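You operate a simulated robot arm through the tools that you are given. There is no shell and no other tool. Be economical: measure what you need, move in short steps, check, and stop when the job is done.

The job below is to be done with a simulated two-armed robot. You get a single attempt, and the scene is never put back.

JOB
Hold the yellow bowl on the middle of the island steady with one hand and put the tile that says "5" from the middle of the island in it with the other.

The check looks at the end state, three seconds after you hand in, the way a careful person would. Anything else that was tipped, shoved, dropped, spilled or broken makes it a failure.

ROBOT AND FRAMES
Two 7-joint arms with two-finger parallel grippers on one trunk, on a base that drives. Base frame: it is fixed to the floor where the robot stands at the start and does not move with it; the origin is under the middle of the robot, x ahead of it, y to its left, z up; the surface under the hand at the start is at about z = 92. Readings come in cm, degrees, newtons and seconds.
The left shoulder is at the start at [11, 16.9, 147.7], the right one opposite. With the tool pointing down near the work surface each hand reaches from about 44 to 74 cm from the robot's upright axis, wherever it stands, measured 20 degrees to its own side. Payload 1.57 kg a hand.
The TCP of each hand is the grasp point between the finger pads, 3 cm short of the fingertips. In the tool frame z runs along the fingers and y along their closing line. The gripper opens to 8 cm. The fingers are 1.7 cm wide and 1.2 cm thick; the gripper's body (4 by 8.2 cm) begins 8 cm behind the TCP.
Orientation is told as [roll, pitch, yaw] about the base's x, y, z axes, in that order, counted from this pose: with the fingers straight down and closing along the base's y, the tool's x points along the base's -x, its y along +y and its z along -z.

CONTROLS
- The arms move only by the tool send_rows. It takes "left_motion", "right_motion" or both (then of equal length, played together; a hand with none holds still); each is one flat list of numbers, 7 for each row, row after row: the shift along the tool's x, y, z in units of 400 mm (1.0 is 400 mm), then the turn, a rotation vector about the tool's x, y, z in units of 60 degrees (1.0 is 60 degrees), then the finger opening in cm, from 0 to 8. In form: [tx, ty, tz, rx, ry, rz, claw, tx, ty, tz, rx, ry, rz, claw, ...]. A call has 1 to 20 rows; each row is the pose to reach, as a shift and turn from the pose commanded when the call began, along the tool's axes at that moment. A call with a number of a shift or a turn outside -1 to 1 is refused whole. Rows are played at 5 a second. More than 5 cm and 8.6 degrees between two rows, or a gripper value outside its range, and nothing of the call is played. A pose out of reach is approached as far as the arm can. The call stops where the force on the tool passes 40 N (or 10 N more than at its start, if that is more) or the arm is blocked; 0.2 s more then pass. Each finger travels about 7.2 cm/s and halts on what it meets, pressing with about 35 N; the grip force reading is that of the motor and also rises with nothing between the fingers. The clock runs only during rows and for 0.2 s after the last one: add rows that repeat a pose to give the fingers time. The reply holds the time, the measured pose of the TCP, the force on the tool along the base axes, the opening and the grip force, in the units named above and with some noise, with the torque about the TCP (base axes, N m) and any sound that the robot's microphone picked up.
- Cameras (640 x 400 px; columns grow to the right, rows downward): "scene" is now at [16.1, -1.02, 166.64]; the picture's right is [-0.12, -0.99, 0.00], its down [-0.70, 0.08, -0.71] and it looks along [0.70, -0.08, -0.71] (base axes); focal length 286 px, centre (320, 200). "left" rides on the left gripper at [7.2, 0.7, -12.2] in its tool frame; the picture's right is [-0.09, 1.00, 0.00], its down [-0.84, -0.08, -0.54] and it looks along [-0.54, -0.05, 0.84] (tool axes); focal length 238 px, centre (320, 200). "right" rides on the right gripper at [7.2, -0.7, -12.2] in its tool frame; the picture's right is [0.09, 1.00, 0.00], its down [-0.84, 0.08, -0.54] and it looks along [-0.54, 0.05, 0.84] (tool axes); focal length 238 px, centre (320, 200).
- snapshot(camera): a new picture of that camera. The clock stands still meanwhile.
- move_column(by): slides the trunk up (or, below 0, down) by that many cm; the arms and the scene camera ride with it, the base frame stays. It gives what a move gives, with no picture.
- roll_base(legs): drives the robot by 1 to 6 legs, each [ahead, left, turn to the left] in cm, cm and degrees, along the robot's own axes; the way and the turn of a leg run together, so that a leg with both is an arc; at most 150 cm and 180 degrees a leg. The arms and the cameras ride along, it lands a little off, and it stops where it bumps. It gives what a move gives.
- pan_tilt(pan, tilt): turns the head with the scene camera to pan (to the left, within 86 degrees either way) and tilt (down, from -29 to 69), counted from straight ahead of the robot. It gives what a move gives.
- point_at(camera, pixels): for up to 12 pixels [column, row] of the newest picture of that camera ("zoom" is the newest enlarged one), the place [x, y, z] in the base frame of the surface seen there, good to about 0.2 cm. The clock stands still meanwhile.
- close_up(camera, box): a new picture of the part [left, top, right, bottom] of that camera's present view, enlarged. The clock stands still meanwhile.
- sign_off(): hands the job in; it is judged then, once.

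Go step by step. Measure first, check grasps and placings, and put right what went wrong. The budget is 80 turns and 58 pictures, counting those below and the enlarged ones. Unless the task says otherwise, let go and move clear before handing in, and close with one line.

The tools are called as a command line: name --argument value ..., lists and objects as JSON in quotes. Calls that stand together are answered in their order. send_rows: Moves the arms, as the interface text tells. Its arguments: {"type":"object","properties":{"left_motion":{"type":"array"},"right_motion":{"type":"array"}},"required":[]} The other tools are called the same way: move_column (by) slides the trunk up or down; roll_base (legs) drives the base; pan_tilt (pan, tilt) turns the head that bears the scene camera; snapshot (camera) takes a picture; point_at (camera, pixels) gives the place of the surface under pixels of a picture; close_up (camera, box) takes an enlarged picture of a part of a camera's view; sign_off () hands the job in.

At the start:

```text
clock: 0.0
left_position: [70.52, 15.74, 121.38]
left_tcp_rot: [0.1, 0.0, -0.1]
left_ft_force: [0.6, 0.2, -0.6]
left_torque: [0.02, 0.01, 0.0]
left_grip_width: 8.01
left_grip_force: 0.1
right_position: [56.46, -43.31, 121.43]
right_tcp_rot: [0.0, 0.0, 0.0]
right_ft_force: [0.8, 0.0, -0.7]
right_torque: [-0.02, 0.03, 0.02]
right_grip_width: 8.0
right_grip_force: 0.2
trunk travel left (down, up): [-79.1, 9.9]
robot x, y, heading: [-0.38, 0.29, -0.3]
head pan, tilt: [-6.7, 44.9]
```

scene: 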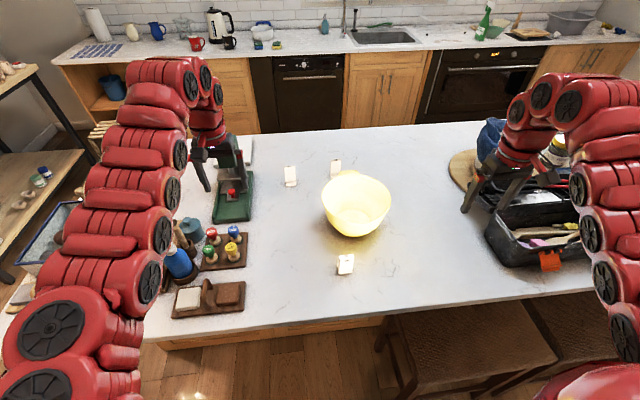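
right: 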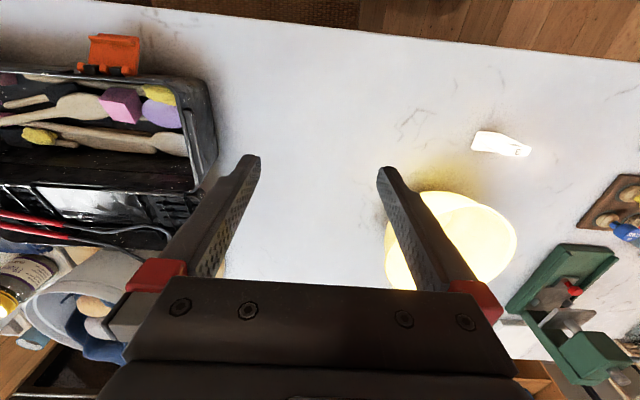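
left: 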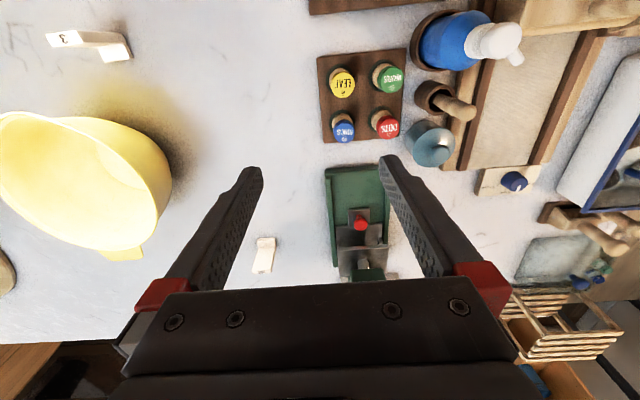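

The scene shows a yellow bowl near (356,203) and three white tiles near (291,176), (336,167) and (345,264). I'll zoom in to read them and get places.

close_up --camera "scene" --box '[270, 140, 430, 290]'

point_at --camera "scene" --pixels '[[291, 176], [336, 167], [345, 264], [356, 203], [323, 200], [390, 200], [350, 172], [357, 236], [354, 215], [335, 174], [290, 185]]'

```text
2.67 times, centred on (350, 215) of scene
```

zoom: 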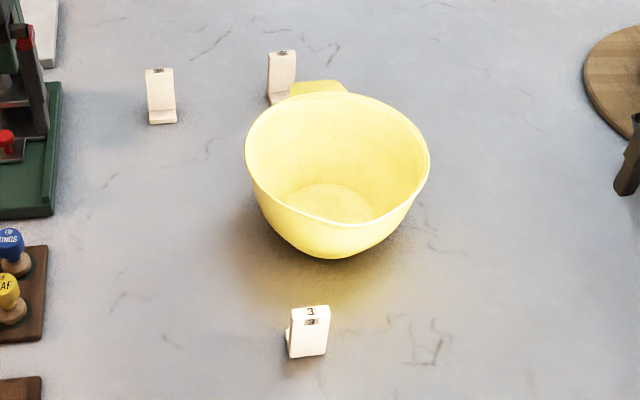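

```text
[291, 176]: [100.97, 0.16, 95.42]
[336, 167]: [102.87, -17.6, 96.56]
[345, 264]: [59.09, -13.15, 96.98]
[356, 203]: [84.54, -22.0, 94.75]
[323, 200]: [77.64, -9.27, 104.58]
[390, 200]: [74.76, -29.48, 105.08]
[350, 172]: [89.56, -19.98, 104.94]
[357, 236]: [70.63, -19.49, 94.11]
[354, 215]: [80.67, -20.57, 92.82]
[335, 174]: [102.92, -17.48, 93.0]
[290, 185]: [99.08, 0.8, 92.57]
```

The near tile says "3"; the two far ones need a closer look.

close_up --camera "scene" --box '[280, 155, 350, 195]'

close_up --camera "left" --box '[220, 215, 300, 285]'

close_up --camera "scene" --box '[325, 245, 365, 285]'

```text
9.14 times, centred on (315, 175) of scene
```

zoom: 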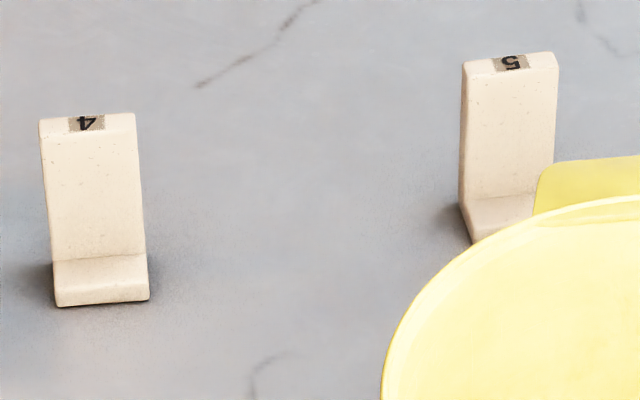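

```text
5.71 times, centred on (260, 250) of left
```

zoom: 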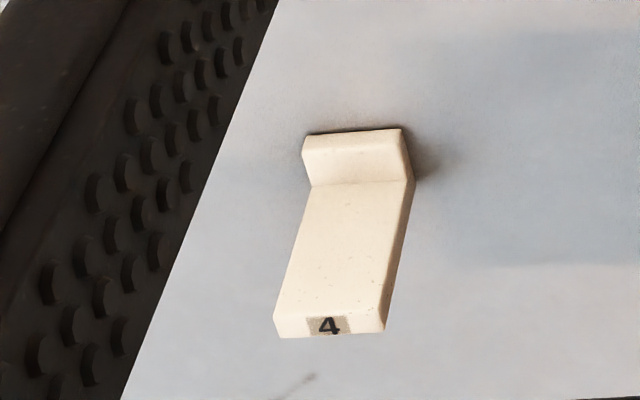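

```text
10.00 times, centred on (345, 265) of scene
```

zoom: 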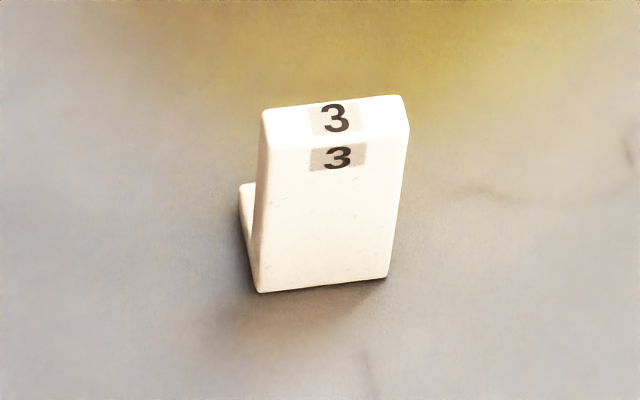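

Tile "5" is the one just behind the bowl, at about [103,-17.5]. That looks beyond reach from here, so I'll measure the tile, bowl, island edges and floor, and look down at the front.

close_up --camera "scene" --box '[310, 150, 406, 240]'

point_at --camera "scene" --pixels '[[350, 326], [250, 340], [330, 345], [440, 330], [300, 136], [450, 123], [350, 120], [370, 120], [250, 385], [395, 325], [520, 325], [310, 110]]'

pan_tilt --pan 0 --tilt 69

snapshot --camera "scene"

point_at --camera "zoom" --pixels '[[140, 85], [200, 80], [143, 120], [145, 180], [170, 150], [190, 150], [240, 160], [200, 73], [141, 77]]'

```text
4.44 times, centred on (358, 195) of scene
```

zoom: 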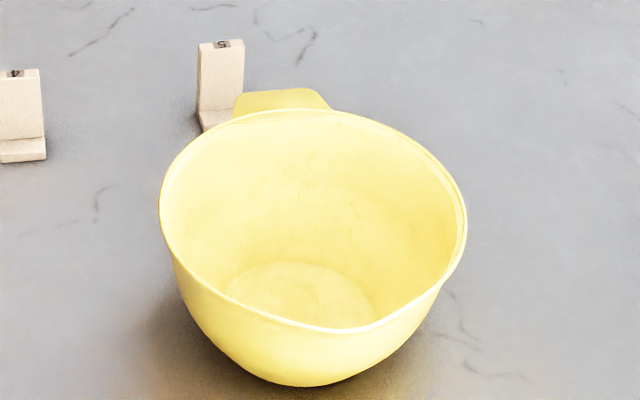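

```text
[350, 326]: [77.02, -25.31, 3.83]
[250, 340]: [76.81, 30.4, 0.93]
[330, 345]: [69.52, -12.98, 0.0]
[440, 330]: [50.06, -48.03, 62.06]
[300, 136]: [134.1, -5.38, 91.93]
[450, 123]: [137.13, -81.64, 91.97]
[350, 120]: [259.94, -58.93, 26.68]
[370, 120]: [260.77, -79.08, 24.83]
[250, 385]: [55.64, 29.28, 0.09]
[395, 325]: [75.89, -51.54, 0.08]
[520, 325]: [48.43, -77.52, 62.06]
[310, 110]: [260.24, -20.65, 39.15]
```

```text
clock: 0.9
left_position: [70.47, 15.8, 121.29]
left_tcp_rot: [0.0, 0.0, 0.0]
left_ft_force: [0.1, -0.7, 0.3]
left_torque: [0.01, 0.0, -0.02]
left_grip_width: 8.01
left_grip_force: 0.1
right_position: [56.48, -43.24, 121.35]
right_tcp_rot: [0.0, 0.0, 0.0]
right_ft_force: [0.1, 0.7, -0.1]
right_torque: [-0.01, 0.0, -0.03]
right_grip_width: 8.01
right_grip_force: 0.0
trunk travel left (down, up): [-79.1, 9.9]
robot x, y, heading: [-0.09, 0.34, -0.1]
head pan, tilt: [0.0, 68.8]
```

```text
49 pictures are left
```

scene: 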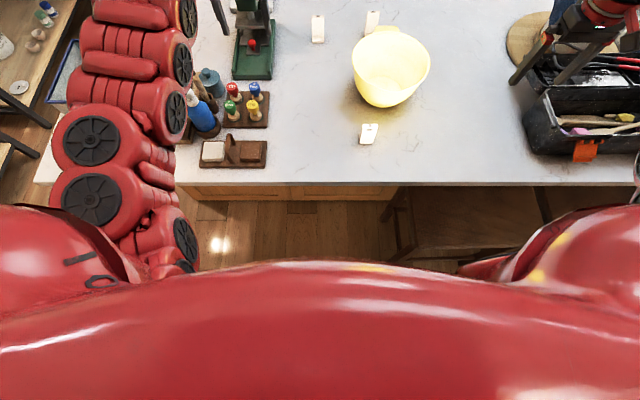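

```text
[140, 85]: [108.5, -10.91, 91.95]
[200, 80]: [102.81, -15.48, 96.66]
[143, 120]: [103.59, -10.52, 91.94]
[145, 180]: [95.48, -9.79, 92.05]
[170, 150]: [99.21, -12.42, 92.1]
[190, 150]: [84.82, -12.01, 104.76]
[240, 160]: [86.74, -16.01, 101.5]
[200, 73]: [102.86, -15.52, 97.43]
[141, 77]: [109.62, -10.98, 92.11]
```

The island runs x≈49–137 and tile 5 is at x≈103. I'll check stools, floor clearance and my own chest's front extent before driving closer.

point_at --camera "scene" --pixels '[[330, 262], [440, 268], [395, 235], [390, 200], [415, 200], [480, 240], [300, 186], [300, 200], [370, 195], [250, 264], [170, 262], [90, 200]]'

close_up --camera "scene" --box '[180, 170, 560, 290]'

close_up --camera "scene" --box '[340, 0, 440, 110]'

point_at --camera "zoom" --pixels '[[180, 60], [240, 62], [200, 120], [236, 160], [360, 180], [420, 160], [80, 240], [560, 240], [280, 430], [230, 140], [300, 150], [320, 300]]'

```text
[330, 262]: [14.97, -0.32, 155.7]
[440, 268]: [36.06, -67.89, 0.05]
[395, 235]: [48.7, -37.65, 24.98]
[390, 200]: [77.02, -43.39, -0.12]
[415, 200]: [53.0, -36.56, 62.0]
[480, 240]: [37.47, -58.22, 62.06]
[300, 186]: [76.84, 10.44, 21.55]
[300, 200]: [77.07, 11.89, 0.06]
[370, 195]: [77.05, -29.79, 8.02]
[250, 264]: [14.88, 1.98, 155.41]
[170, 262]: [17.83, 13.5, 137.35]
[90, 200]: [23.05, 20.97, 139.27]
```

```text
1.68 times, centred on (370, 230) of scene
```

zoom: 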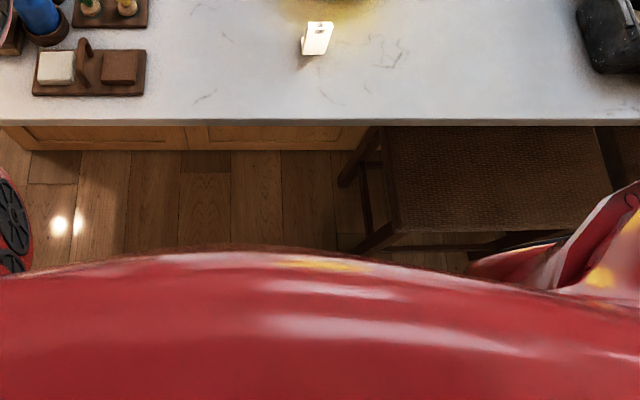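

```text
3.64 times, centred on (390, 55) of scene
```

zoom: 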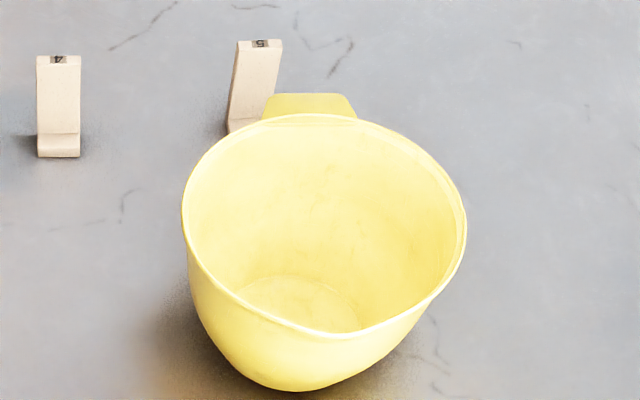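

```text
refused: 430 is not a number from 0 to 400
```

The stool stays at y ≤ -36, so there's room to drive ahead around y≥0. I'll check the heights of things near both arms and get bowl points.

point_at --camera "zoom" --pixels '[[240, 62], [278, 58], [232, 125], [275, 105], [350, 105], [315, 117], [184, 200], [465, 225], [330, 332], [435, 300], [300, 300], [270, 385]]'

pan_tilt --pan 0 --tilt 45

snapshot --camera "scene"

```text
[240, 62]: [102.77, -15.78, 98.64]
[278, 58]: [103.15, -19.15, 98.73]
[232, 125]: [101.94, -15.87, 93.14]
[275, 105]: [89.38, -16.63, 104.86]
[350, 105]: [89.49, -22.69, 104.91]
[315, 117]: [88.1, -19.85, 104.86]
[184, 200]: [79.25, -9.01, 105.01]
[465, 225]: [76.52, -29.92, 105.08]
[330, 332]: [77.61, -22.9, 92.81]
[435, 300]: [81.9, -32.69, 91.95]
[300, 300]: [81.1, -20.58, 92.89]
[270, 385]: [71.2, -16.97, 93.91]
```

```text
clock: 1.8
left_position: [70.45, 15.86, 121.45]
left_tcp_rot: [0.1, -0.1, 0.0]
left_ft_force: [0.3, 0.4, 0.0]
left_torque: [-0.01, 0.0, 0.0]
left_grip_width: 8.02
left_grip_force: 0.0
right_position: [56.48, -43.38, 121.3]
right_tcp_rot: [0.0, 0.1, 0.0]
right_ft_force: [0.7, -0.2, 0.2]
right_torque: [0.01, -0.03, -0.01]
right_grip_width: 8.0
right_grip_force: 0.2
trunk travel left (down, up): [-79.1, 9.9]
robot x, y, heading: [-0.16, 0.12, 0.1]
head pan, tilt: [0.0, 45.0]
```

```text
46 pictures are left
```

scene: 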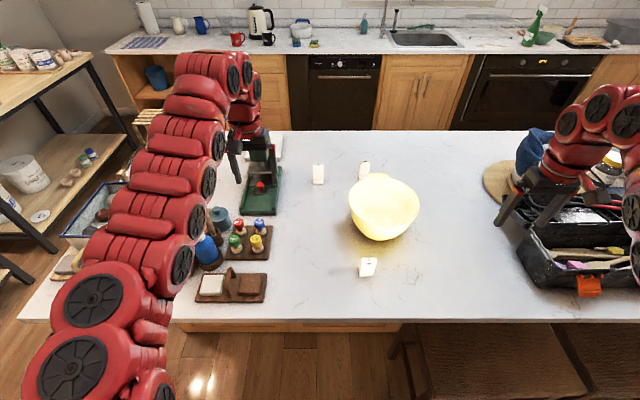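

Tile 5 spans y −15.7…−19.2, x≈103, top z 98.7; bowl centre ≈(78,−19.5), radius ≈10.5, rim z 105. Before driving ahead I check heights of tall things near the arms: press (262,140), bucket (535,140), bottle.

point_at --camera "scene" --pixels '[[262, 138], [262, 160], [535, 140], [545, 131], [605, 160], [575, 215], [620, 215], [208, 245], [218, 212], [520, 165], [240, 180], [155, 270]]'

point_at --camera "right" --pixels '[[40, 280], [100, 320], [20, 320], [80, 210], [120, 160], [30, 240], [150, 90]]'

point_at --camera "left" --pixels '[[360, 200], [360, 225], [365, 265], [470, 40], [500, 40], [520, 60], [440, 140], [590, 170]]'

```text
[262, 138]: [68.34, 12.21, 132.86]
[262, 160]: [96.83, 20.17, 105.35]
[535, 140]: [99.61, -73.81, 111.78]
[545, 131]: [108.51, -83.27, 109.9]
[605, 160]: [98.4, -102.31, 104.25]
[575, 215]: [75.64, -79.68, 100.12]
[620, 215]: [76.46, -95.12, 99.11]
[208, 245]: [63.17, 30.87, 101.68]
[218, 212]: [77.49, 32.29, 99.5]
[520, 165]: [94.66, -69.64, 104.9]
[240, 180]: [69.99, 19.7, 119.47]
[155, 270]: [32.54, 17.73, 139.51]
```

```text
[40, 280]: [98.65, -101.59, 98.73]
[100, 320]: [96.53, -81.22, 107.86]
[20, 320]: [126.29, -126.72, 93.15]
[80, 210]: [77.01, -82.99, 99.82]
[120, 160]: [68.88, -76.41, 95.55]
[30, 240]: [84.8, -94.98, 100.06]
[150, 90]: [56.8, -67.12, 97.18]
```

```text
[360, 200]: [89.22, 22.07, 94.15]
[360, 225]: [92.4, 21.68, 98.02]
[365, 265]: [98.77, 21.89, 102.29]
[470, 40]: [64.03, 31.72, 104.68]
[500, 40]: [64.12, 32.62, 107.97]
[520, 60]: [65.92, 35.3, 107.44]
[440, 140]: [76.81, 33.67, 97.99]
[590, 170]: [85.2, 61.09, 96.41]
```

Everything near the arms is under z≈112 while fingertips are at 118, so driving ahead is clear. First a short leg.

roll_base --legs '[[0, 5, 0], [14, 0, 0]]'

```text
clock: 3.6
left_position: [84.18, 20.93, 121.39]
left_tcp_rot: [0.1, -0.2, 0.1]
left_ft_force: [0.0, 0.4, 0.2]
left_torque: [-0.01, -0.03, -0.02]
left_grip_width: 8.0
left_grip_force: 0.0
right_position: [70.44, -38.19, 121.52]
right_tcp_rot: [-0.1, -0.1, 0.0]
right_ft_force: [-0.5, 0.1, 0.3]
right_torque: [0.0, 0.02, -0.01]
right_grip_width: 7.97
right_grip_force: 0.2
trunk travel left (down, up): [-79.1, 9.9]
robot x, y, heading: [13.83, 4.81, 0.1]
head pan, tilt: [0.0, 45.0]
```

No bump. Another 12 cm ahead.

roll_base --legs '[[12, 0, 0]]'

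pan_tilt --pan 0 --tilt 55

snapshot --camera "scene"

```text
clock: 4.9
left_position: [96.61, 20.67, 121.36]
left_tcp_rot: [0.1, -0.1, -0.1]
left_ft_force: [0.2, -0.9, 0.1]
left_torque: [0.01, 0.01, 0.03]
left_grip_width: 7.99
left_grip_force: 0.1
right_position: [82.48, -38.46, 121.37]
right_tcp_rot: [0.1, 0.0, -0.1]
right_ft_force: [0.2, 0.4, -0.2]
right_torque: [0.02, 0.0, 0.05]
right_grip_width: 7.98
right_grip_force: 0.1
trunk travel left (down, up): [-79.1, 9.9]
robot x, y, heading: [26.16, 5.34, -0.1]
head pan, tilt: [0.0, 45.0]
```

```text
clock: 5.6
left_position: [96.71, 20.65, 121.27]
left_tcp_rot: [-0.1, 0.1, -0.2]
left_ft_force: [0.5, 0.6, -0.1]
left_torque: [0.0, 0.0, 0.03]
left_grip_width: 7.97
left_grip_force: 0.1
right_position: [82.7, -38.38, 121.24]
right_tcp_rot: [0.0, -0.1, -0.1]
right_ft_force: [0.4, -0.2, -0.2]
right_torque: [-0.02, 0.02, -0.02]
right_grip_width: 8.0
right_grip_force: 0.0
trunk travel left (down, up): [-79.1, 9.9]
robot x, y, heading: [26.16, 4.95, -0.1]
head pan, tilt: [0.0, 55.0]
```

```text
45 pictures are left
```

scene: 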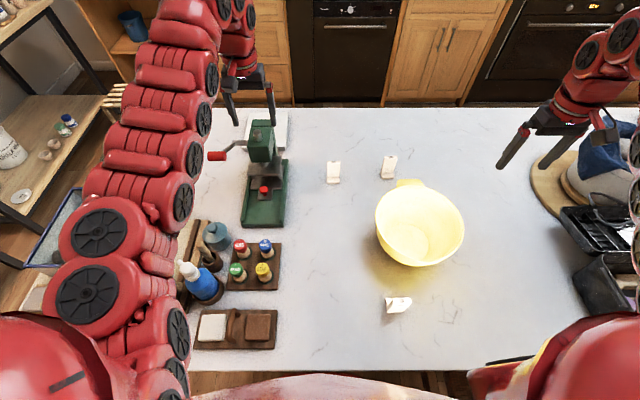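

No bump. Tile 5 is ~80 cm from the axis, so 6 cm more brings it into tool-down reach.

roll_base --legs '[[6, 0, 0]]'

close_up --camera "scene" --box '[320, 130, 480, 330]'

```text
clock: 6.6
left_position: [102.25, 20.69, 121.61]
left_tcp_rot: [0.1, -0.3, -0.1]
left_ft_force: [-0.4, 0.1, 0.7]
left_torque: [0.02, -0.04, 0.02]
left_grip_width: 7.98
left_grip_force: 0.1
right_position: [88.06, -38.4, 121.6]
right_tcp_rot: [0.0, -0.2, -0.1]
right_ft_force: [-0.9, -0.4, 0.3]
right_torque: [0.03, -0.04, -0.01]
right_grip_width: 7.99
right_grip_force: 0.2
trunk travel left (down, up): [-79.1, 9.9]
robot x, y, heading: [32.11, 4.85, 0.1]
head pan, tilt: [0.0, 55.0]
```

```text
2.00 times, centred on (400, 230) of scene
```

zoom: 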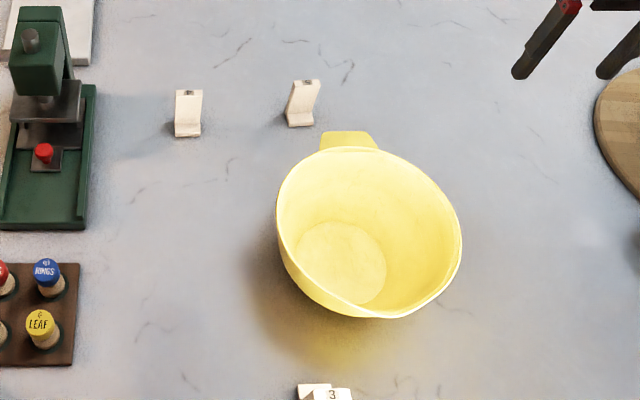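

Now measure tile 5 ((287,82)–(318,125) in the zoom) and the bowl rim accurately.

point_at --camera "zoom" --pixels '[[295, 81], [317, 82], [292, 90], [312, 90], [291, 124], [312, 124], [280, 200], [277, 220], [460, 230], [350, 150], [345, 312], [320, 176]]'

close_up --camera "scene" --box '[450, 160, 490, 200]'

close_up --camera "scene" --box '[452, 160, 492, 200]'

```text
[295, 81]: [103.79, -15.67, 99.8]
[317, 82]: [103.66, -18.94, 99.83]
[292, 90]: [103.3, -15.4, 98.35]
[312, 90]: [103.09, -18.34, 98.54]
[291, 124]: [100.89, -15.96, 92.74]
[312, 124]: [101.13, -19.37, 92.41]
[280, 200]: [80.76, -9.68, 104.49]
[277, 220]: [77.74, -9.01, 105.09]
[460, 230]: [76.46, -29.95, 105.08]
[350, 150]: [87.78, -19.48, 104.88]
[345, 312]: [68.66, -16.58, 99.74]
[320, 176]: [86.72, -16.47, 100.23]
```

```text
10.00 times, centred on (470, 180) of scene
```

zoom: 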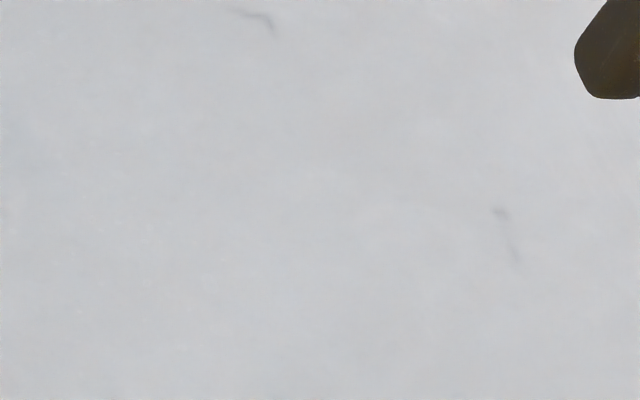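

```text
10.00 times, centred on (472, 180) of scene
```

zoom: 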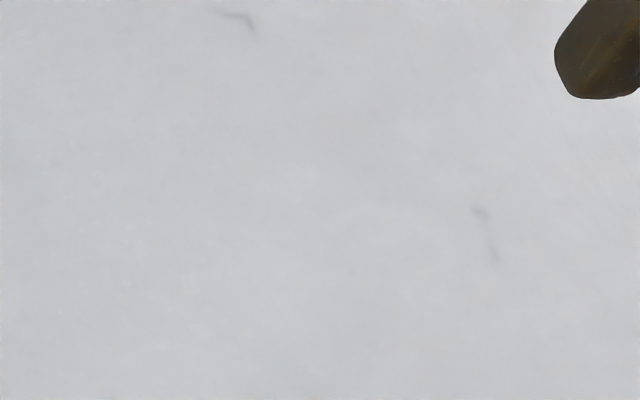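

Tile top centre ≈(104,−17.3), top z≈99.8. Move the right hand above it at z≈113.

send_rows --right_motion '[-0.05, 0.066, 0.027, 0, 0, 0, 8, -0.1, 0.132, 0.054, 0, 0, 0, 8, -0.15, 0.197, 0.08, 0, 0, 0, 8, -0.2, 0.263, 0.108, 0, 0, 0, 8, -0.25, 0.329, 0.135, 0, 0, 0, 8, -0.3, 0.394, 0.161, 0, 0, 0, 8, -0.35, 0.46, 0.188, 0, 0, 0, 8, -0.4, 0.527, 0.215, 0, 0, 0, 8, -0.4, 0.527, 0.215, 0, 0, 0, 8]'

snapshot --camera "right"

snapshot --camera "scene"

```text
clock: 8.6
left_position: [102.49, 20.64, 121.41]
left_tcp_rot: [0.1, 0.0, -0.1]
left_ft_force: [-0.3, -0.2, 0.8]
left_torque: [0.01, 0.02, -0.01]
left_grip_width: 7.99
left_grip_force: 0.2
right_position: [104.55, -17.29, 112.74]
right_tcp_rot: [-0.1, -0.1, -0.1]
right_ft_force: [-1.0, -0.3, -0.5]
right_torque: [0.01, 0.01, -0.04]
right_grip_width: 7.98
right_grip_force: 0.2
trunk travel left (down, up): [-79.1, 9.9]
robot x, y, heading: [32.04, 5.29, -0.1]
head pan, tilt: [0.0, 55.0]
```

```text
41 pictures are left
```

right: 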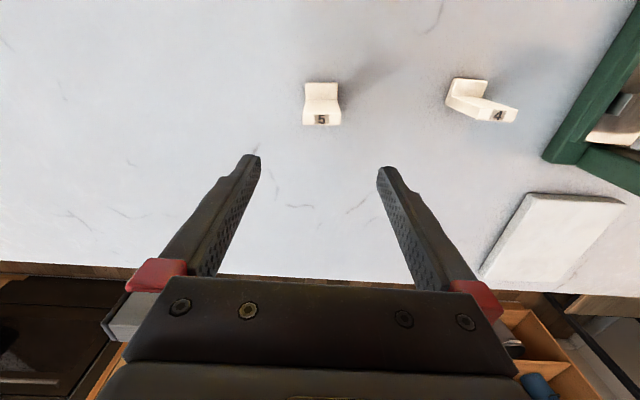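

```text
40 pictures are left
```

scene: 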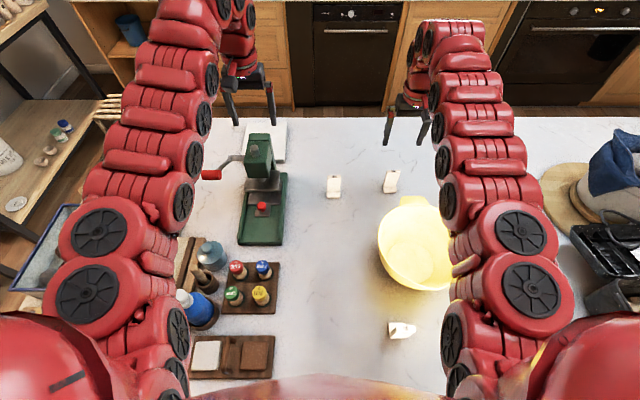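

The right hand is above; measure the tile from the right camera (321,119 top) for accuracy.

point_at --camera "right" --pixels '[[305, 119], [321, 120], [338, 119], [321, 114], [321, 124], [321, 105], [321, 86], [306, 100], [335, 100]]'

close_up --camera "right" --box '[280, 70, 360, 140]'

```text
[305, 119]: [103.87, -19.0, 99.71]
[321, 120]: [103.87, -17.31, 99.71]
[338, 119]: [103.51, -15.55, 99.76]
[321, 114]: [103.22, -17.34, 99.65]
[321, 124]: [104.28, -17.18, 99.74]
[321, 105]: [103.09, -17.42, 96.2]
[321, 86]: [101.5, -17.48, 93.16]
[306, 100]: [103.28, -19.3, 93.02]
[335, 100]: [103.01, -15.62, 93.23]
```

```text
5.71 times, centred on (320, 105) of right
```

zoom: 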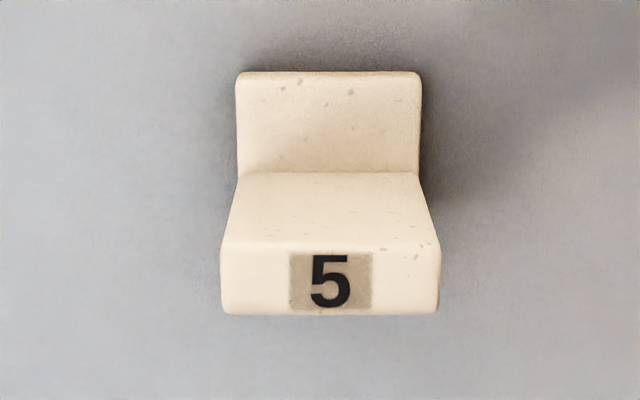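

Upright centre is (103.8,−17.35), perfectly lined up. Descend to z≈97.2, then close.

send_rows --right_motion '[0.019, 0, 0.1, 0, 0, 0, 8, 0.019, 0, 0.2, 0, 0, 0, 8, 0.019, 0, 0.29, 0, 0, 0, 8, 0.019, 0, 0.35, 0, 0, 0, 8, 0.019, 0, 0.388, 0, 0, 0, 8, 0.019, 0, 0.388, 0, 0, 0, 8]'

snapshot --camera "right"

```text
clock: 10.0
left_position: [102.48, 20.72, 121.45]
left_tcp_rot: [0.0, 0.0, 0.0]
left_ft_force: [-0.1, -0.2, 0.4]
left_torque: [-0.01, 0.02, -0.02]
left_grip_width: 8.04
left_grip_force: 0.2
right_position: [103.37, -17.34, 97.24]
right_tcp_rot: [-0.1, -0.1, -0.1]
right_ft_force: [-0.3, 0.5, -0.3]
right_torque: [0.01, -0.05, -0.04]
right_grip_width: 8.03
right_grip_force: 0.0
right hand out of reach, approached as far as the arm can: row 5, 6
trunk travel left (down, up): [-79.1, 9.9]
robot x, y, heading: [32.14, 5.31, -0.1]
head pan, tilt: [0.0, 55.0]
```

```text
38 pictures are left
```

right: 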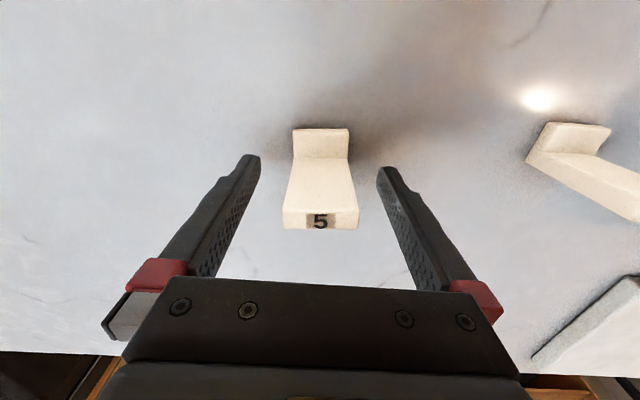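

At the reach limit but x=103.37 still overlaps the upright well; the tile sits between the fingers. Close gently.

send_rows --right_motion '[0, 0, 0, 0, 0, 0, 6.5, 0, 0, 0, 0, 0, 0, 5, 0, 0, 0, 0, 0, 0, 4, 0, 0, 0, 0, 0, 0, 3.2, 0, 0, 0, 0, 0, 0, 2.5, 0, 0, 0, 0, 0, 0, 2.5, 0, 0, 0, 0, 0, 0, 2.5]'

snapshot --camera "right"

```text
clock: 11.6
left_position: [102.49, 20.77, 121.37]
left_tcp_rot: [0.0, 0.0, -0.1]
left_ft_force: [0.5, 0.0, -0.7]
left_torque: [-0.03, 0.02, 0.0]
left_grip_width: 8.01
left_grip_force: 0.0
right_position: [103.2, -17.46, 97.36]
right_tcp_rot: [0.0, -0.1, -0.1]
right_ft_force: [-0.1, -0.1, -0.4]
right_torque: [0.01, 0.0, 0.01]
right_grip_width: 3.99
right_grip_force: 34.9
trunk travel left (down, up): [-79.1, 9.9]
robot x, y, heading: [32.24, 5.1, -0.2]
head pan, tilt: [0.0, 55.0]
```

```text
37 pictures are left
```

right: 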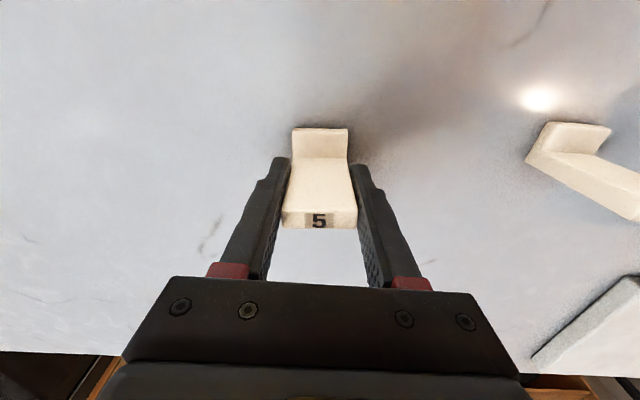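

Gripped at 4 cm with 35 N. Lift straight up 18 cm.

send_rows --right_motion '[0, 0, -0.05, 0, 0, 0, 2.5, 0, 0, -0.15, 0, 0, 0, 2.5, 0, 0, -0.25, 0, 0, 0, 2.5, 0, 0, -0.35, 0, 0, 0, 2.5, 0, 0, -0.45, 0, 0, 0, 2.5, 0.05, -0.1, -0.5, 0, 0, 0, 2.5, 0.1, -0.2, -0.5, 0, 0, 0, 2.5, 0.15, -0.25, -0.5, 0, 0, 0, 2.5]'

snapshot --camera "right"

snapshot --camera "scene"

snapshot --camera "left"

```text
clock: 13.4
left_position: [102.53, 20.77, 121.35]
left_tcp_rot: [0.0, 0.0, -0.1]
left_ft_force: [-0.6, -0.5, 0.1]
left_torque: [0.01, -0.03, -0.02]
left_grip_width: 8.02
left_grip_force: 0.1
right_position: [97.13, -27.36, 117.37]
right_tcp_rot: [0.0, 0.0, -0.1]
right_ft_force: [0.5, 1.3, -0.9]
right_torque: [-0.03, 0.03, -0.01]
right_grip_width: 3.98
right_grip_force: 35.5
trunk travel left (down, up): [-79.1, 9.9]
robot x, y, heading: [32.08, 4.82, -0.3]
head pan, tilt: [0.0, 55.0]
```

```text
36 pictures are left
```

right: 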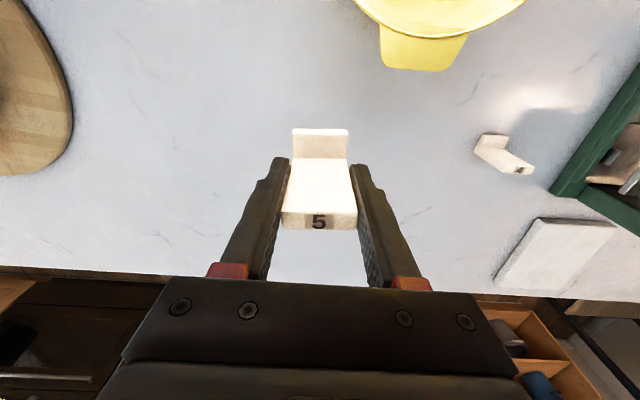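

```text
35 pictures are left
```

scene: 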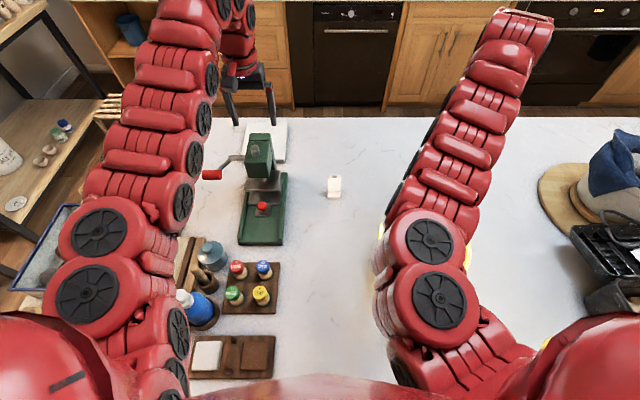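

```text
34 pictures are left
```

left: 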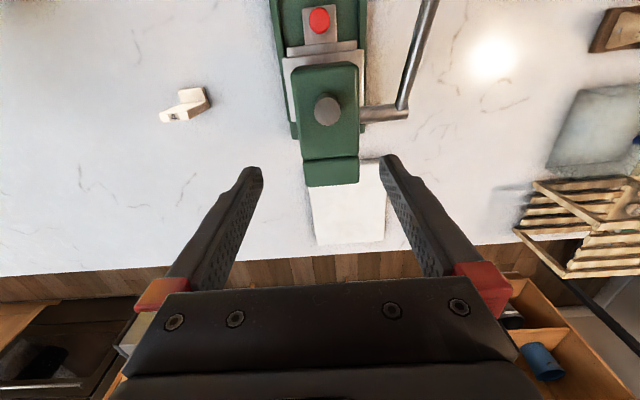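

Tile held firmly. The right elbow swung over the bowl; move the right hand back toward its starting posture (≈(85,−40,121)) so the left hand has room.

send_rows --right_motion '[0.06, -0.063, -0.025, 0, 0, 0, 2.5, 0.12, -0.126, -0.05, 0, 0, 0, 2.5, 0.18, -0.19, -0.075, 0, 0, 0, 2.5, 0.24, -0.252, -0.1, 0, 0, 0, 2.5, 0.3, -0.315, -0.1, 0, 0, 0, 2.5, 0.3, -0.315, -0.1, 0, 0, 0, 2.5]'

snapshot --camera "scene"

```text
clock: 14.8
left_position: [102.63, 20.83, 121.31]
left_tcp_rot: [0.0, 0.0, -0.1]
left_ft_force: [0.9, 0.5, -0.1]
left_torque: [0.03, -0.02, 0.01]
left_grip_width: 8.01
left_grip_force: 0.0
right_position: [85.77, -40.15, 120.91]
right_tcp_rot: [0.0, 0.3, -0.1]
right_ft_force: [-0.3, 0.6, 0.1]
right_torque: [0.01, 0.05, 0.01]
right_grip_width: 3.96
right_grip_force: 35.1
right hand out of reach, approached as far as the arm can: row 5, 6
trunk travel left (down, up): [-79.1, 9.9]
robot x, y, heading: [32.01, 4.96, 0.1]
head pan, tilt: [0.0, 55.0]
```

```text
33 pictures are left
```

scene: 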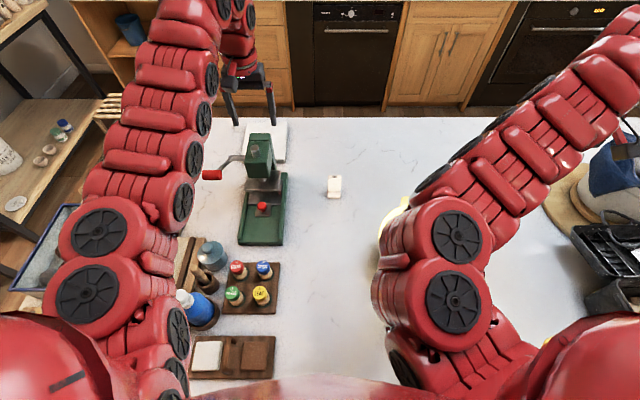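

The elbow is still inward. Measure where it is relative to the bowl.

point_at --camera "scene" --pixels '[[455, 237], [380, 235], [372, 295], [400, 205], [455, 300], [395, 350], [415, 185], [500, 150], [90, 300], [60, 230], [200, 115]]'

```text
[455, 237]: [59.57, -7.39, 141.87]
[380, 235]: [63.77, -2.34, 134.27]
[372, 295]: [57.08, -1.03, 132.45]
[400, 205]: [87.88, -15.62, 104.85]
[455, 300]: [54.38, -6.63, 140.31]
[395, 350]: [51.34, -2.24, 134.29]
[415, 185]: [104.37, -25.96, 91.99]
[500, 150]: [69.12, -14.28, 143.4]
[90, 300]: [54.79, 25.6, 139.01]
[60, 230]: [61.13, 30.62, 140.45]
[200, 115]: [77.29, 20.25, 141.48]
```

The right elbow sits at about (60,−7,141), in the left hand's way. I'll push the right hand further right/back, where the elbow-in posture runs out, to make the elbow swing outward.

send_rows --right_motion '[0.04, -0.05, -0.02, 0, 0, 0, 2.5, 0.08, -0.1, -0.04, 0, 0, 0, 2.5, 0.12, -0.15, -0.06, 0, 0, 0, 2.5, 0.16, -0.2, -0.08, 0, 0, 0, 2.5, 0.2, -0.25, -0.08, 0, 0, 0, 2.5, 0.24, -0.3, -0.08, 0, 0, 0, 2.5, 0.24, -0.3, -0.08, 0, 0, 0, 2.5]'

snapshot --camera "scene"

```text
clock: 16.4
left_position: [102.67, 20.75, 121.3]
left_tcp_rot: [0.1, 0.0, -0.1]
left_ft_force: [-0.3, -0.6, 0.2]
left_torque: [0.02, -0.02, 0.01]
left_grip_width: 7.99
left_grip_force: 0.1
right_position: [76.62, -53.03, 121.95]
right_tcp_rot: [-0.1, 0.0, -0.1]
right_ft_force: [-0.6, -0.6, -0.4]
right_torque: [-0.02, -0.03, 0.0]
right_grip_width: 3.95
right_grip_force: 34.9
right hand out of reach, approached as far as the arm can: row 1, 2, 3, 4, 5, 6, 7
trunk travel left (down, up): [-79.1, 9.9]
robot x, y, heading: [32.46, 4.94, -0.0]
head pan, tilt: [0.0, 55.0]
```

```text
32 pictures are left
```

scene: 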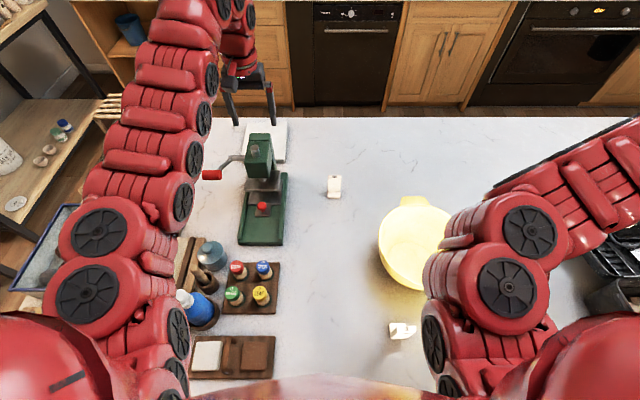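

The elbow has moved outward. Before holding the bowl, rehearse the drop pose above the bowl (≈(79,−23,119)) and see where the elbow goes.

send_rows --right_motion '[-0.01, 0.1, 0.075, 0, 0, 0, 2.5, -0.02, 0.2, 0.075, 0, 0, 0, 2.5, -0.03, 0.3, 0.075, 0, 0, 0, 2.5, -0.04, 0.4, 0.075, 0, 0, 0, 2.5, -0.05, 0.5, 0.075, 0, 0, 0, 2.5, -0.06, 0.6, 0.075, 0, 0, 0, 2.5, -0.06, 0.68, 0.075, 0, 0, 0, 2.5, -0.06, 0.75, 0.075, 0, 0, 0, 2.5, -0.06, 0.75, 0.075, 0, 0, 0, 2.5]'

snapshot --camera "scene"

```text
refused: row 1 steps farther than a row can; nothing moved
```

```text
31 pictures are left
```

scene: 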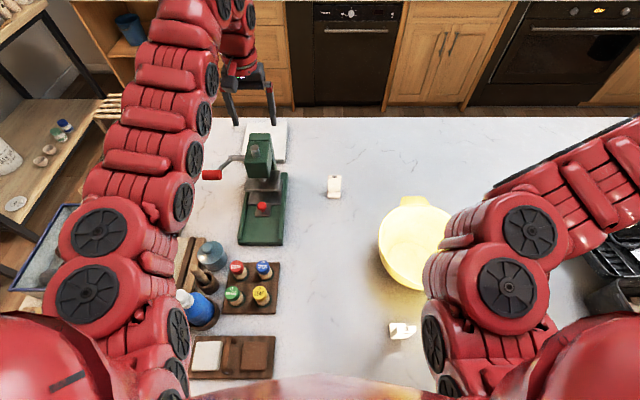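

The step was too large (diagonal); resend with smaller steps.

send_rows --right_motion '[-0.01, 0.08, 0.05, 0, 0, 0, 2.5, -0.02, 0.18, 0.1, 0, 0, 0, 2.5, -0.03, 0.28, 0.12, 0, 0, 0, 2.5, -0.04, 0.38, 0.12, 0, 0, 0, 2.5, -0.05, 0.48, 0.12, 0, 0, 0, 2.5, -0.06, 0.58, 0.12, 0, 0, 0, 2.5, -0.06, 0.66, 0.12, 0, 0, 0, 2.5, -0.06, 0.73, 0.12, 0, 0, 0, 2.5, -0.06, 0.73, 0.12, 0, 0, 0, 2.5]'

snapshot --camera "scene"

```text
clock: 18.4
left_position: [102.76, 20.9, 121.29]
left_tcp_rot: [0.1, 0.2, 0.1]
left_ft_force: [0.0, 0.0, 0.5]
left_torque: [0.0, -0.02, -0.01]
left_grip_width: 8.0
left_grip_force: 0.1
right_position: [92.01, -27.26, 121.02]
right_tcp_rot: [0.0, 0.0, 0.0]
right_ft_force: [0.9, 0.3, -0.9]
right_torque: [-0.01, 0.06, -0.03]
right_grip_width: 3.97
right_grip_force: 35.1
right hand out of reach, approached as far as the arm can: row 1, 2, 3, 4, 5, 6, 7, 8, 9
trunk travel left (down, up): [-79.1, 9.9]
robot x, y, heading: [31.82, 5.33, -0.2]
head pan, tilt: [0.0, 55.0]
```

```text
30 pictures are left
```

scene: 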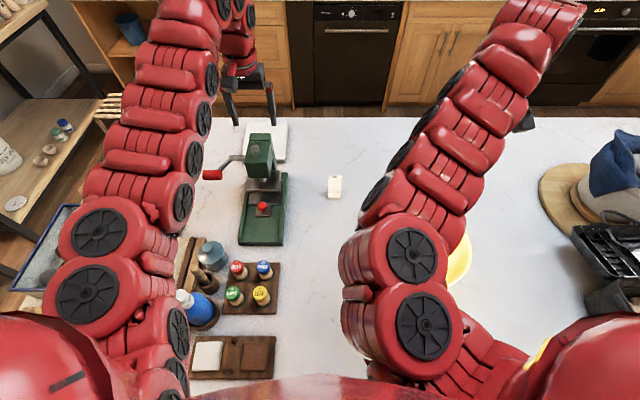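

This elbow-in branch can't fold far enough. I'll extend the right arm forward to the straight pose on the right side and come back, to let the elbow flip outward.

send_rows --right_motion '[-0.1, -0.03, 0.02, 0, 0, 0, 2.5, -0.2, -0.06, 0.04, 0, 0, 0, 2.5, -0.3, -0.1, 0.06, 0, 0, 0, 2.5, -0.4, -0.14, 0.09, 0, 0, 0, 2.5, -0.5, -0.18, 0.12, 0, 0, 0, 2.5, -0.6, -0.22, 0.14, 0, 0, 0, 2.5, -0.65, -0.3, 0.15, 0, 0, 0, 2.5, -0.65, -0.3, 0.15, 0, 0, 0, 2.5]'

snapshot --camera "scene"

```text
clock: 20.2
left_position: [102.6, 20.57, 121.26]
left_tcp_rot: [0.0, 0.1, -0.1]
left_ft_force: [0.1, -0.2, -0.4]
left_torque: [0.0, 0.0, 0.01]
left_grip_width: 7.99
left_grip_force: 0.0
right_position: [101.45, -33.17, 111.68]
right_tcp_rot: [-0.1, 0.0, -0.2]
right_ft_force: [-0.2, -0.6, -0.5]
right_torque: [0.03, 0.02, -0.03]
right_grip_width: 3.96
right_grip_force: 34.8
right hand out of reach, approached as far as the arm can: row 3, 4, 5, 6, 7, 8
trunk travel left (down, up): [-79.1, 9.9]
robot x, y, heading: [32.17, 4.89, 0.1]
head pan, tilt: [0.0, 55.0]
```

```text
29 pictures are left
```

scene: 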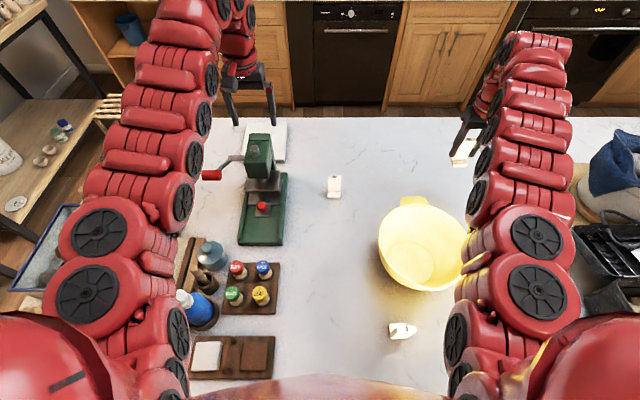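

The elbow is now out on the right. Retreat in a small step to see the reference and whether the elbow stays out.

send_rows --right_motion '[0.06, -0.02, -0.03, 0, 0, 0, 2.5, 0.12, -0.04, -0.06, 0, 0, 0, 2.5, 0.12, -0.04, -0.06, 0, 0, 0, 2.5]'

snapshot --camera "scene"

```text
clock: 21.0
left_position: [102.64, 20.79, 121.23]
left_tcp_rot: [0.0, 0.0, 0.0]
left_ft_force: [0.6, 0.6, 0.2]
left_torque: [0.0, 0.02, -0.03]
left_grip_width: 8.02
left_grip_force: 0.1
right_position: [96.61, -34.73, 114.36]
right_tcp_rot: [0.0, 0.0, -0.1]
right_ft_force: [-0.5, 0.5, -0.5]
right_torque: [-0.01, 0.02, -0.02]
right_grip_width: 3.93
right_grip_force: 34.8
trunk travel left (down, up): [-79.1, 9.9]
robot x, y, heading: [32.07, 5.03, -0.1]
head pan, tilt: [0.0, 55.0]
```

```text
28 pictures are left
```

scene: 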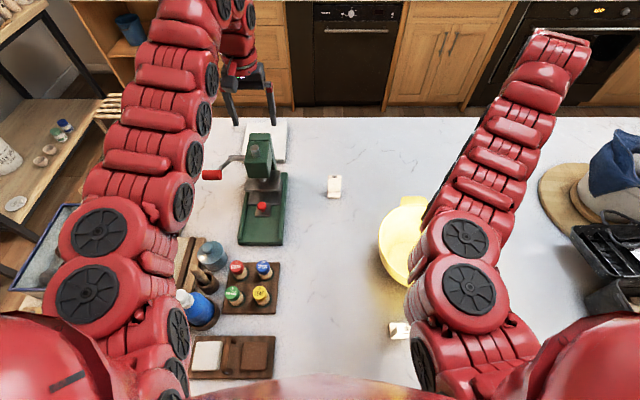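

Retracting brings the elbow in again. Extend once more, then yaw the hand counter-clockwise while extended to force the elbow outward.

send_rows --right_motion '[-0.06, 0.05, 0.02, 0, 0, -0.13, 2.5, -0.11, 0.1, 0.03, 0, 0, -0.26, 2.5, -0.12, 0.13, 0.03, 0, 0, -0.39, 2.5, -0.12, 0.13, 0.03, 0, 0, -0.52, 2.5, -0.12, 0.13, 0.03, 0, 0, -0.65, 2.5, -0.12, 0.13, 0.03, 0, 0, -0.78, 2.5, -0.12, 0.13, 0.03, 0, 0, -0.9, 2.5, -0.12, 0.13, 0.03, 0, 0, -1, 2.5, -0.12, 0.13, 0.03, 0, 0, -1, 2.5]'

snapshot --camera "scene"

```text
clock: 23.0
left_position: [102.73, 20.71, 121.22]
left_tcp_rot: [-0.1, 0.0, -0.1]
left_ft_force: [-0.2, 0.3, 0.0]
left_torque: [0.0, 0.01, 0.0]
left_grip_width: 8.02
left_grip_force: 0.0
right_position: [101.72, -29.67, 113.43]
right_tcp_rot: [0.0, 0.0, 59.8]
right_ft_force: [0.2, 0.4, 0.1]
right_torque: [0.01, -0.03, 0.02]
right_grip_width: 3.94
right_grip_force: 34.9
trunk travel left (down, up): [-79.1, 9.9]
robot x, y, heading: [32.18, 5.12, -0.1]
head pan, tilt: [0.0, 55.0]
```

```text
27 pictures are left
```

scene: 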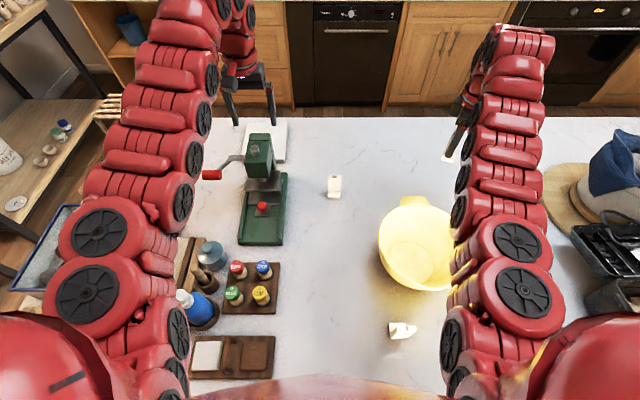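

Retract slightly with the hand yawed and look at the elbow.

send_rows --right_motion '[0.062, 0.041, -0.02, 0, 0, 0, 2.5, 0.125, 0.082, -0.04, 0, 0, 0, 2.5, 0.187, 0.123, -0.06, 0, 0, 0, 2.5, 0.187, 0.123, -0.06, 0, 0, 0, 2.5]'

snapshot --camera "scene"

```text
clock: 24.0
left_position: [102.66, 20.81, 121.26]
left_tcp_rot: [0.0, 0.0, 0.0]
left_ft_force: [-0.7, -1.1, 0.9]
left_torque: [-0.01, 0.0, -0.01]
left_grip_width: 7.99
left_grip_force: 0.0
right_position: [93.7, -33.56, 115.87]
right_tcp_rot: [0.0, 0.0, 60.0]
right_ft_force: [0.6, 0.3, -0.6]
right_torque: [-0.01, -0.01, -0.01]
right_grip_width: 3.95
right_grip_force: 35.2
trunk travel left (down, up): [-79.1, 9.9]
robot x, y, heading: [32.1, 5.02, -0.1]
head pan, tilt: [0.0, 55.0]
```

```text
26 pictures are left
```

scene: 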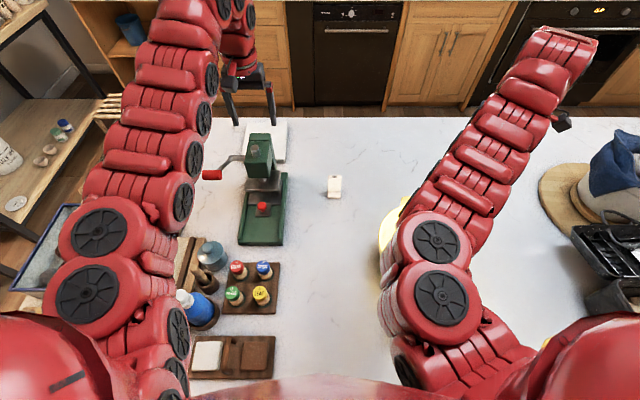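

Still elbow-in. Simpler: unyaw, then back the base ~18 cm so both arms work nearly straight over the bowl and the elbows stay apart.

send_rows --right_motion '[-0.04, 0.01, -0.02, 0, 0, 0.13, 2.5, -0.08, 0.02, -0.04, 0, 0, 0.26, 2.5, -0.12, 0.03, -0.06, 0, 0, 0.39, 2.5, -0.16, 0.04, -0.075, 0, 0, 0.52, 2.5, -0.2, 0.052, -0.075, 0, 0, 0.65, 2.5, -0.24, 0.063, -0.075, 0, 0, 0.78, 2.5, -0.27, 0.071, -0.075, 0, 0, 0.9, 2.5, -0.3, 0.0785, -0.075, 0, 0, 1, 2.5, -0.3, 0.0785, -0.075, 0, 0, 1, 2.5]'

```text
clock: 26.0
left_position: [102.63, 20.69, 121.38]
left_tcp_rot: [0.0, 0.0, -0.2]
left_ft_force: [0.4, -0.6, 0.0]
left_torque: [0.0, -0.01, 0.0]
left_grip_width: 8.01
left_grip_force: 0.0
right_position: [97.15, -21.77, 118.8]
right_tcp_rot: [0.0, 0.1, -0.1]
right_ft_force: [-0.8, -0.4, -1.4]
right_torque: [0.03, 0.02, 0.01]
right_grip_width: 3.93
right_grip_force: 34.8
trunk travel left (down, up): [-79.1, 9.9]
robot x, y, heading: [32.17, 4.9, -0.1]
head pan, tilt: [0.0, 55.0]
```

Right hand at (97.2,−21.8,118.8), tile well above the bowl rim. Back up 18 cm.

roll_base --legs '[[-18, 0, 0]]'

snapshot --camera "scene"

snapshot --camera "right"

```text
clock: 27.4
left_position: [85.39, 20.81, 121.18]
left_tcp_rot: [0.0, 0.1, 0.0]
left_ft_force: [0.3, -0.5, 0.0]
left_torque: [-0.01, 0.0, 0.0]
left_grip_width: 8.0
left_grip_force: 0.0
right_position: [80.0, -21.71, 118.67]
right_tcp_rot: [0.0, 0.1, -0.1]
right_ft_force: [1.0, -0.1, -1.2]
right_torque: [-0.02, -0.02, 0.01]
right_grip_width: 3.96
right_grip_force: 35.0
trunk travel left (down, up): [-79.1, 9.9]
robot x, y, heading: [14.88, 4.76, 0.3]
head pan, tilt: [0.0, 55.0]
```

```text
25 pictures are left
```

scene: 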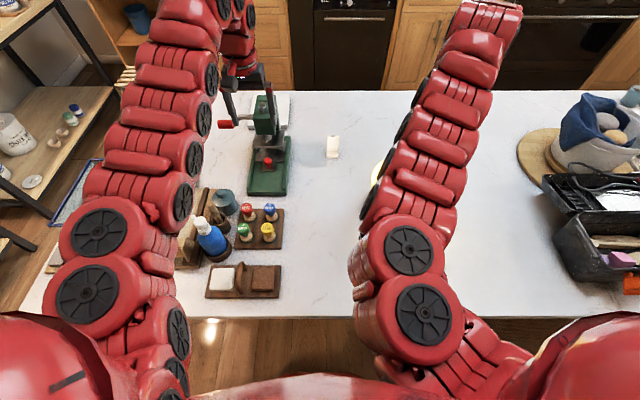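

```text
24 pictures are left
```

right: 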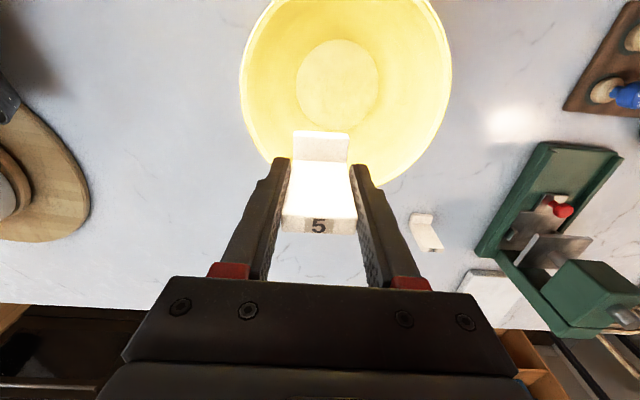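

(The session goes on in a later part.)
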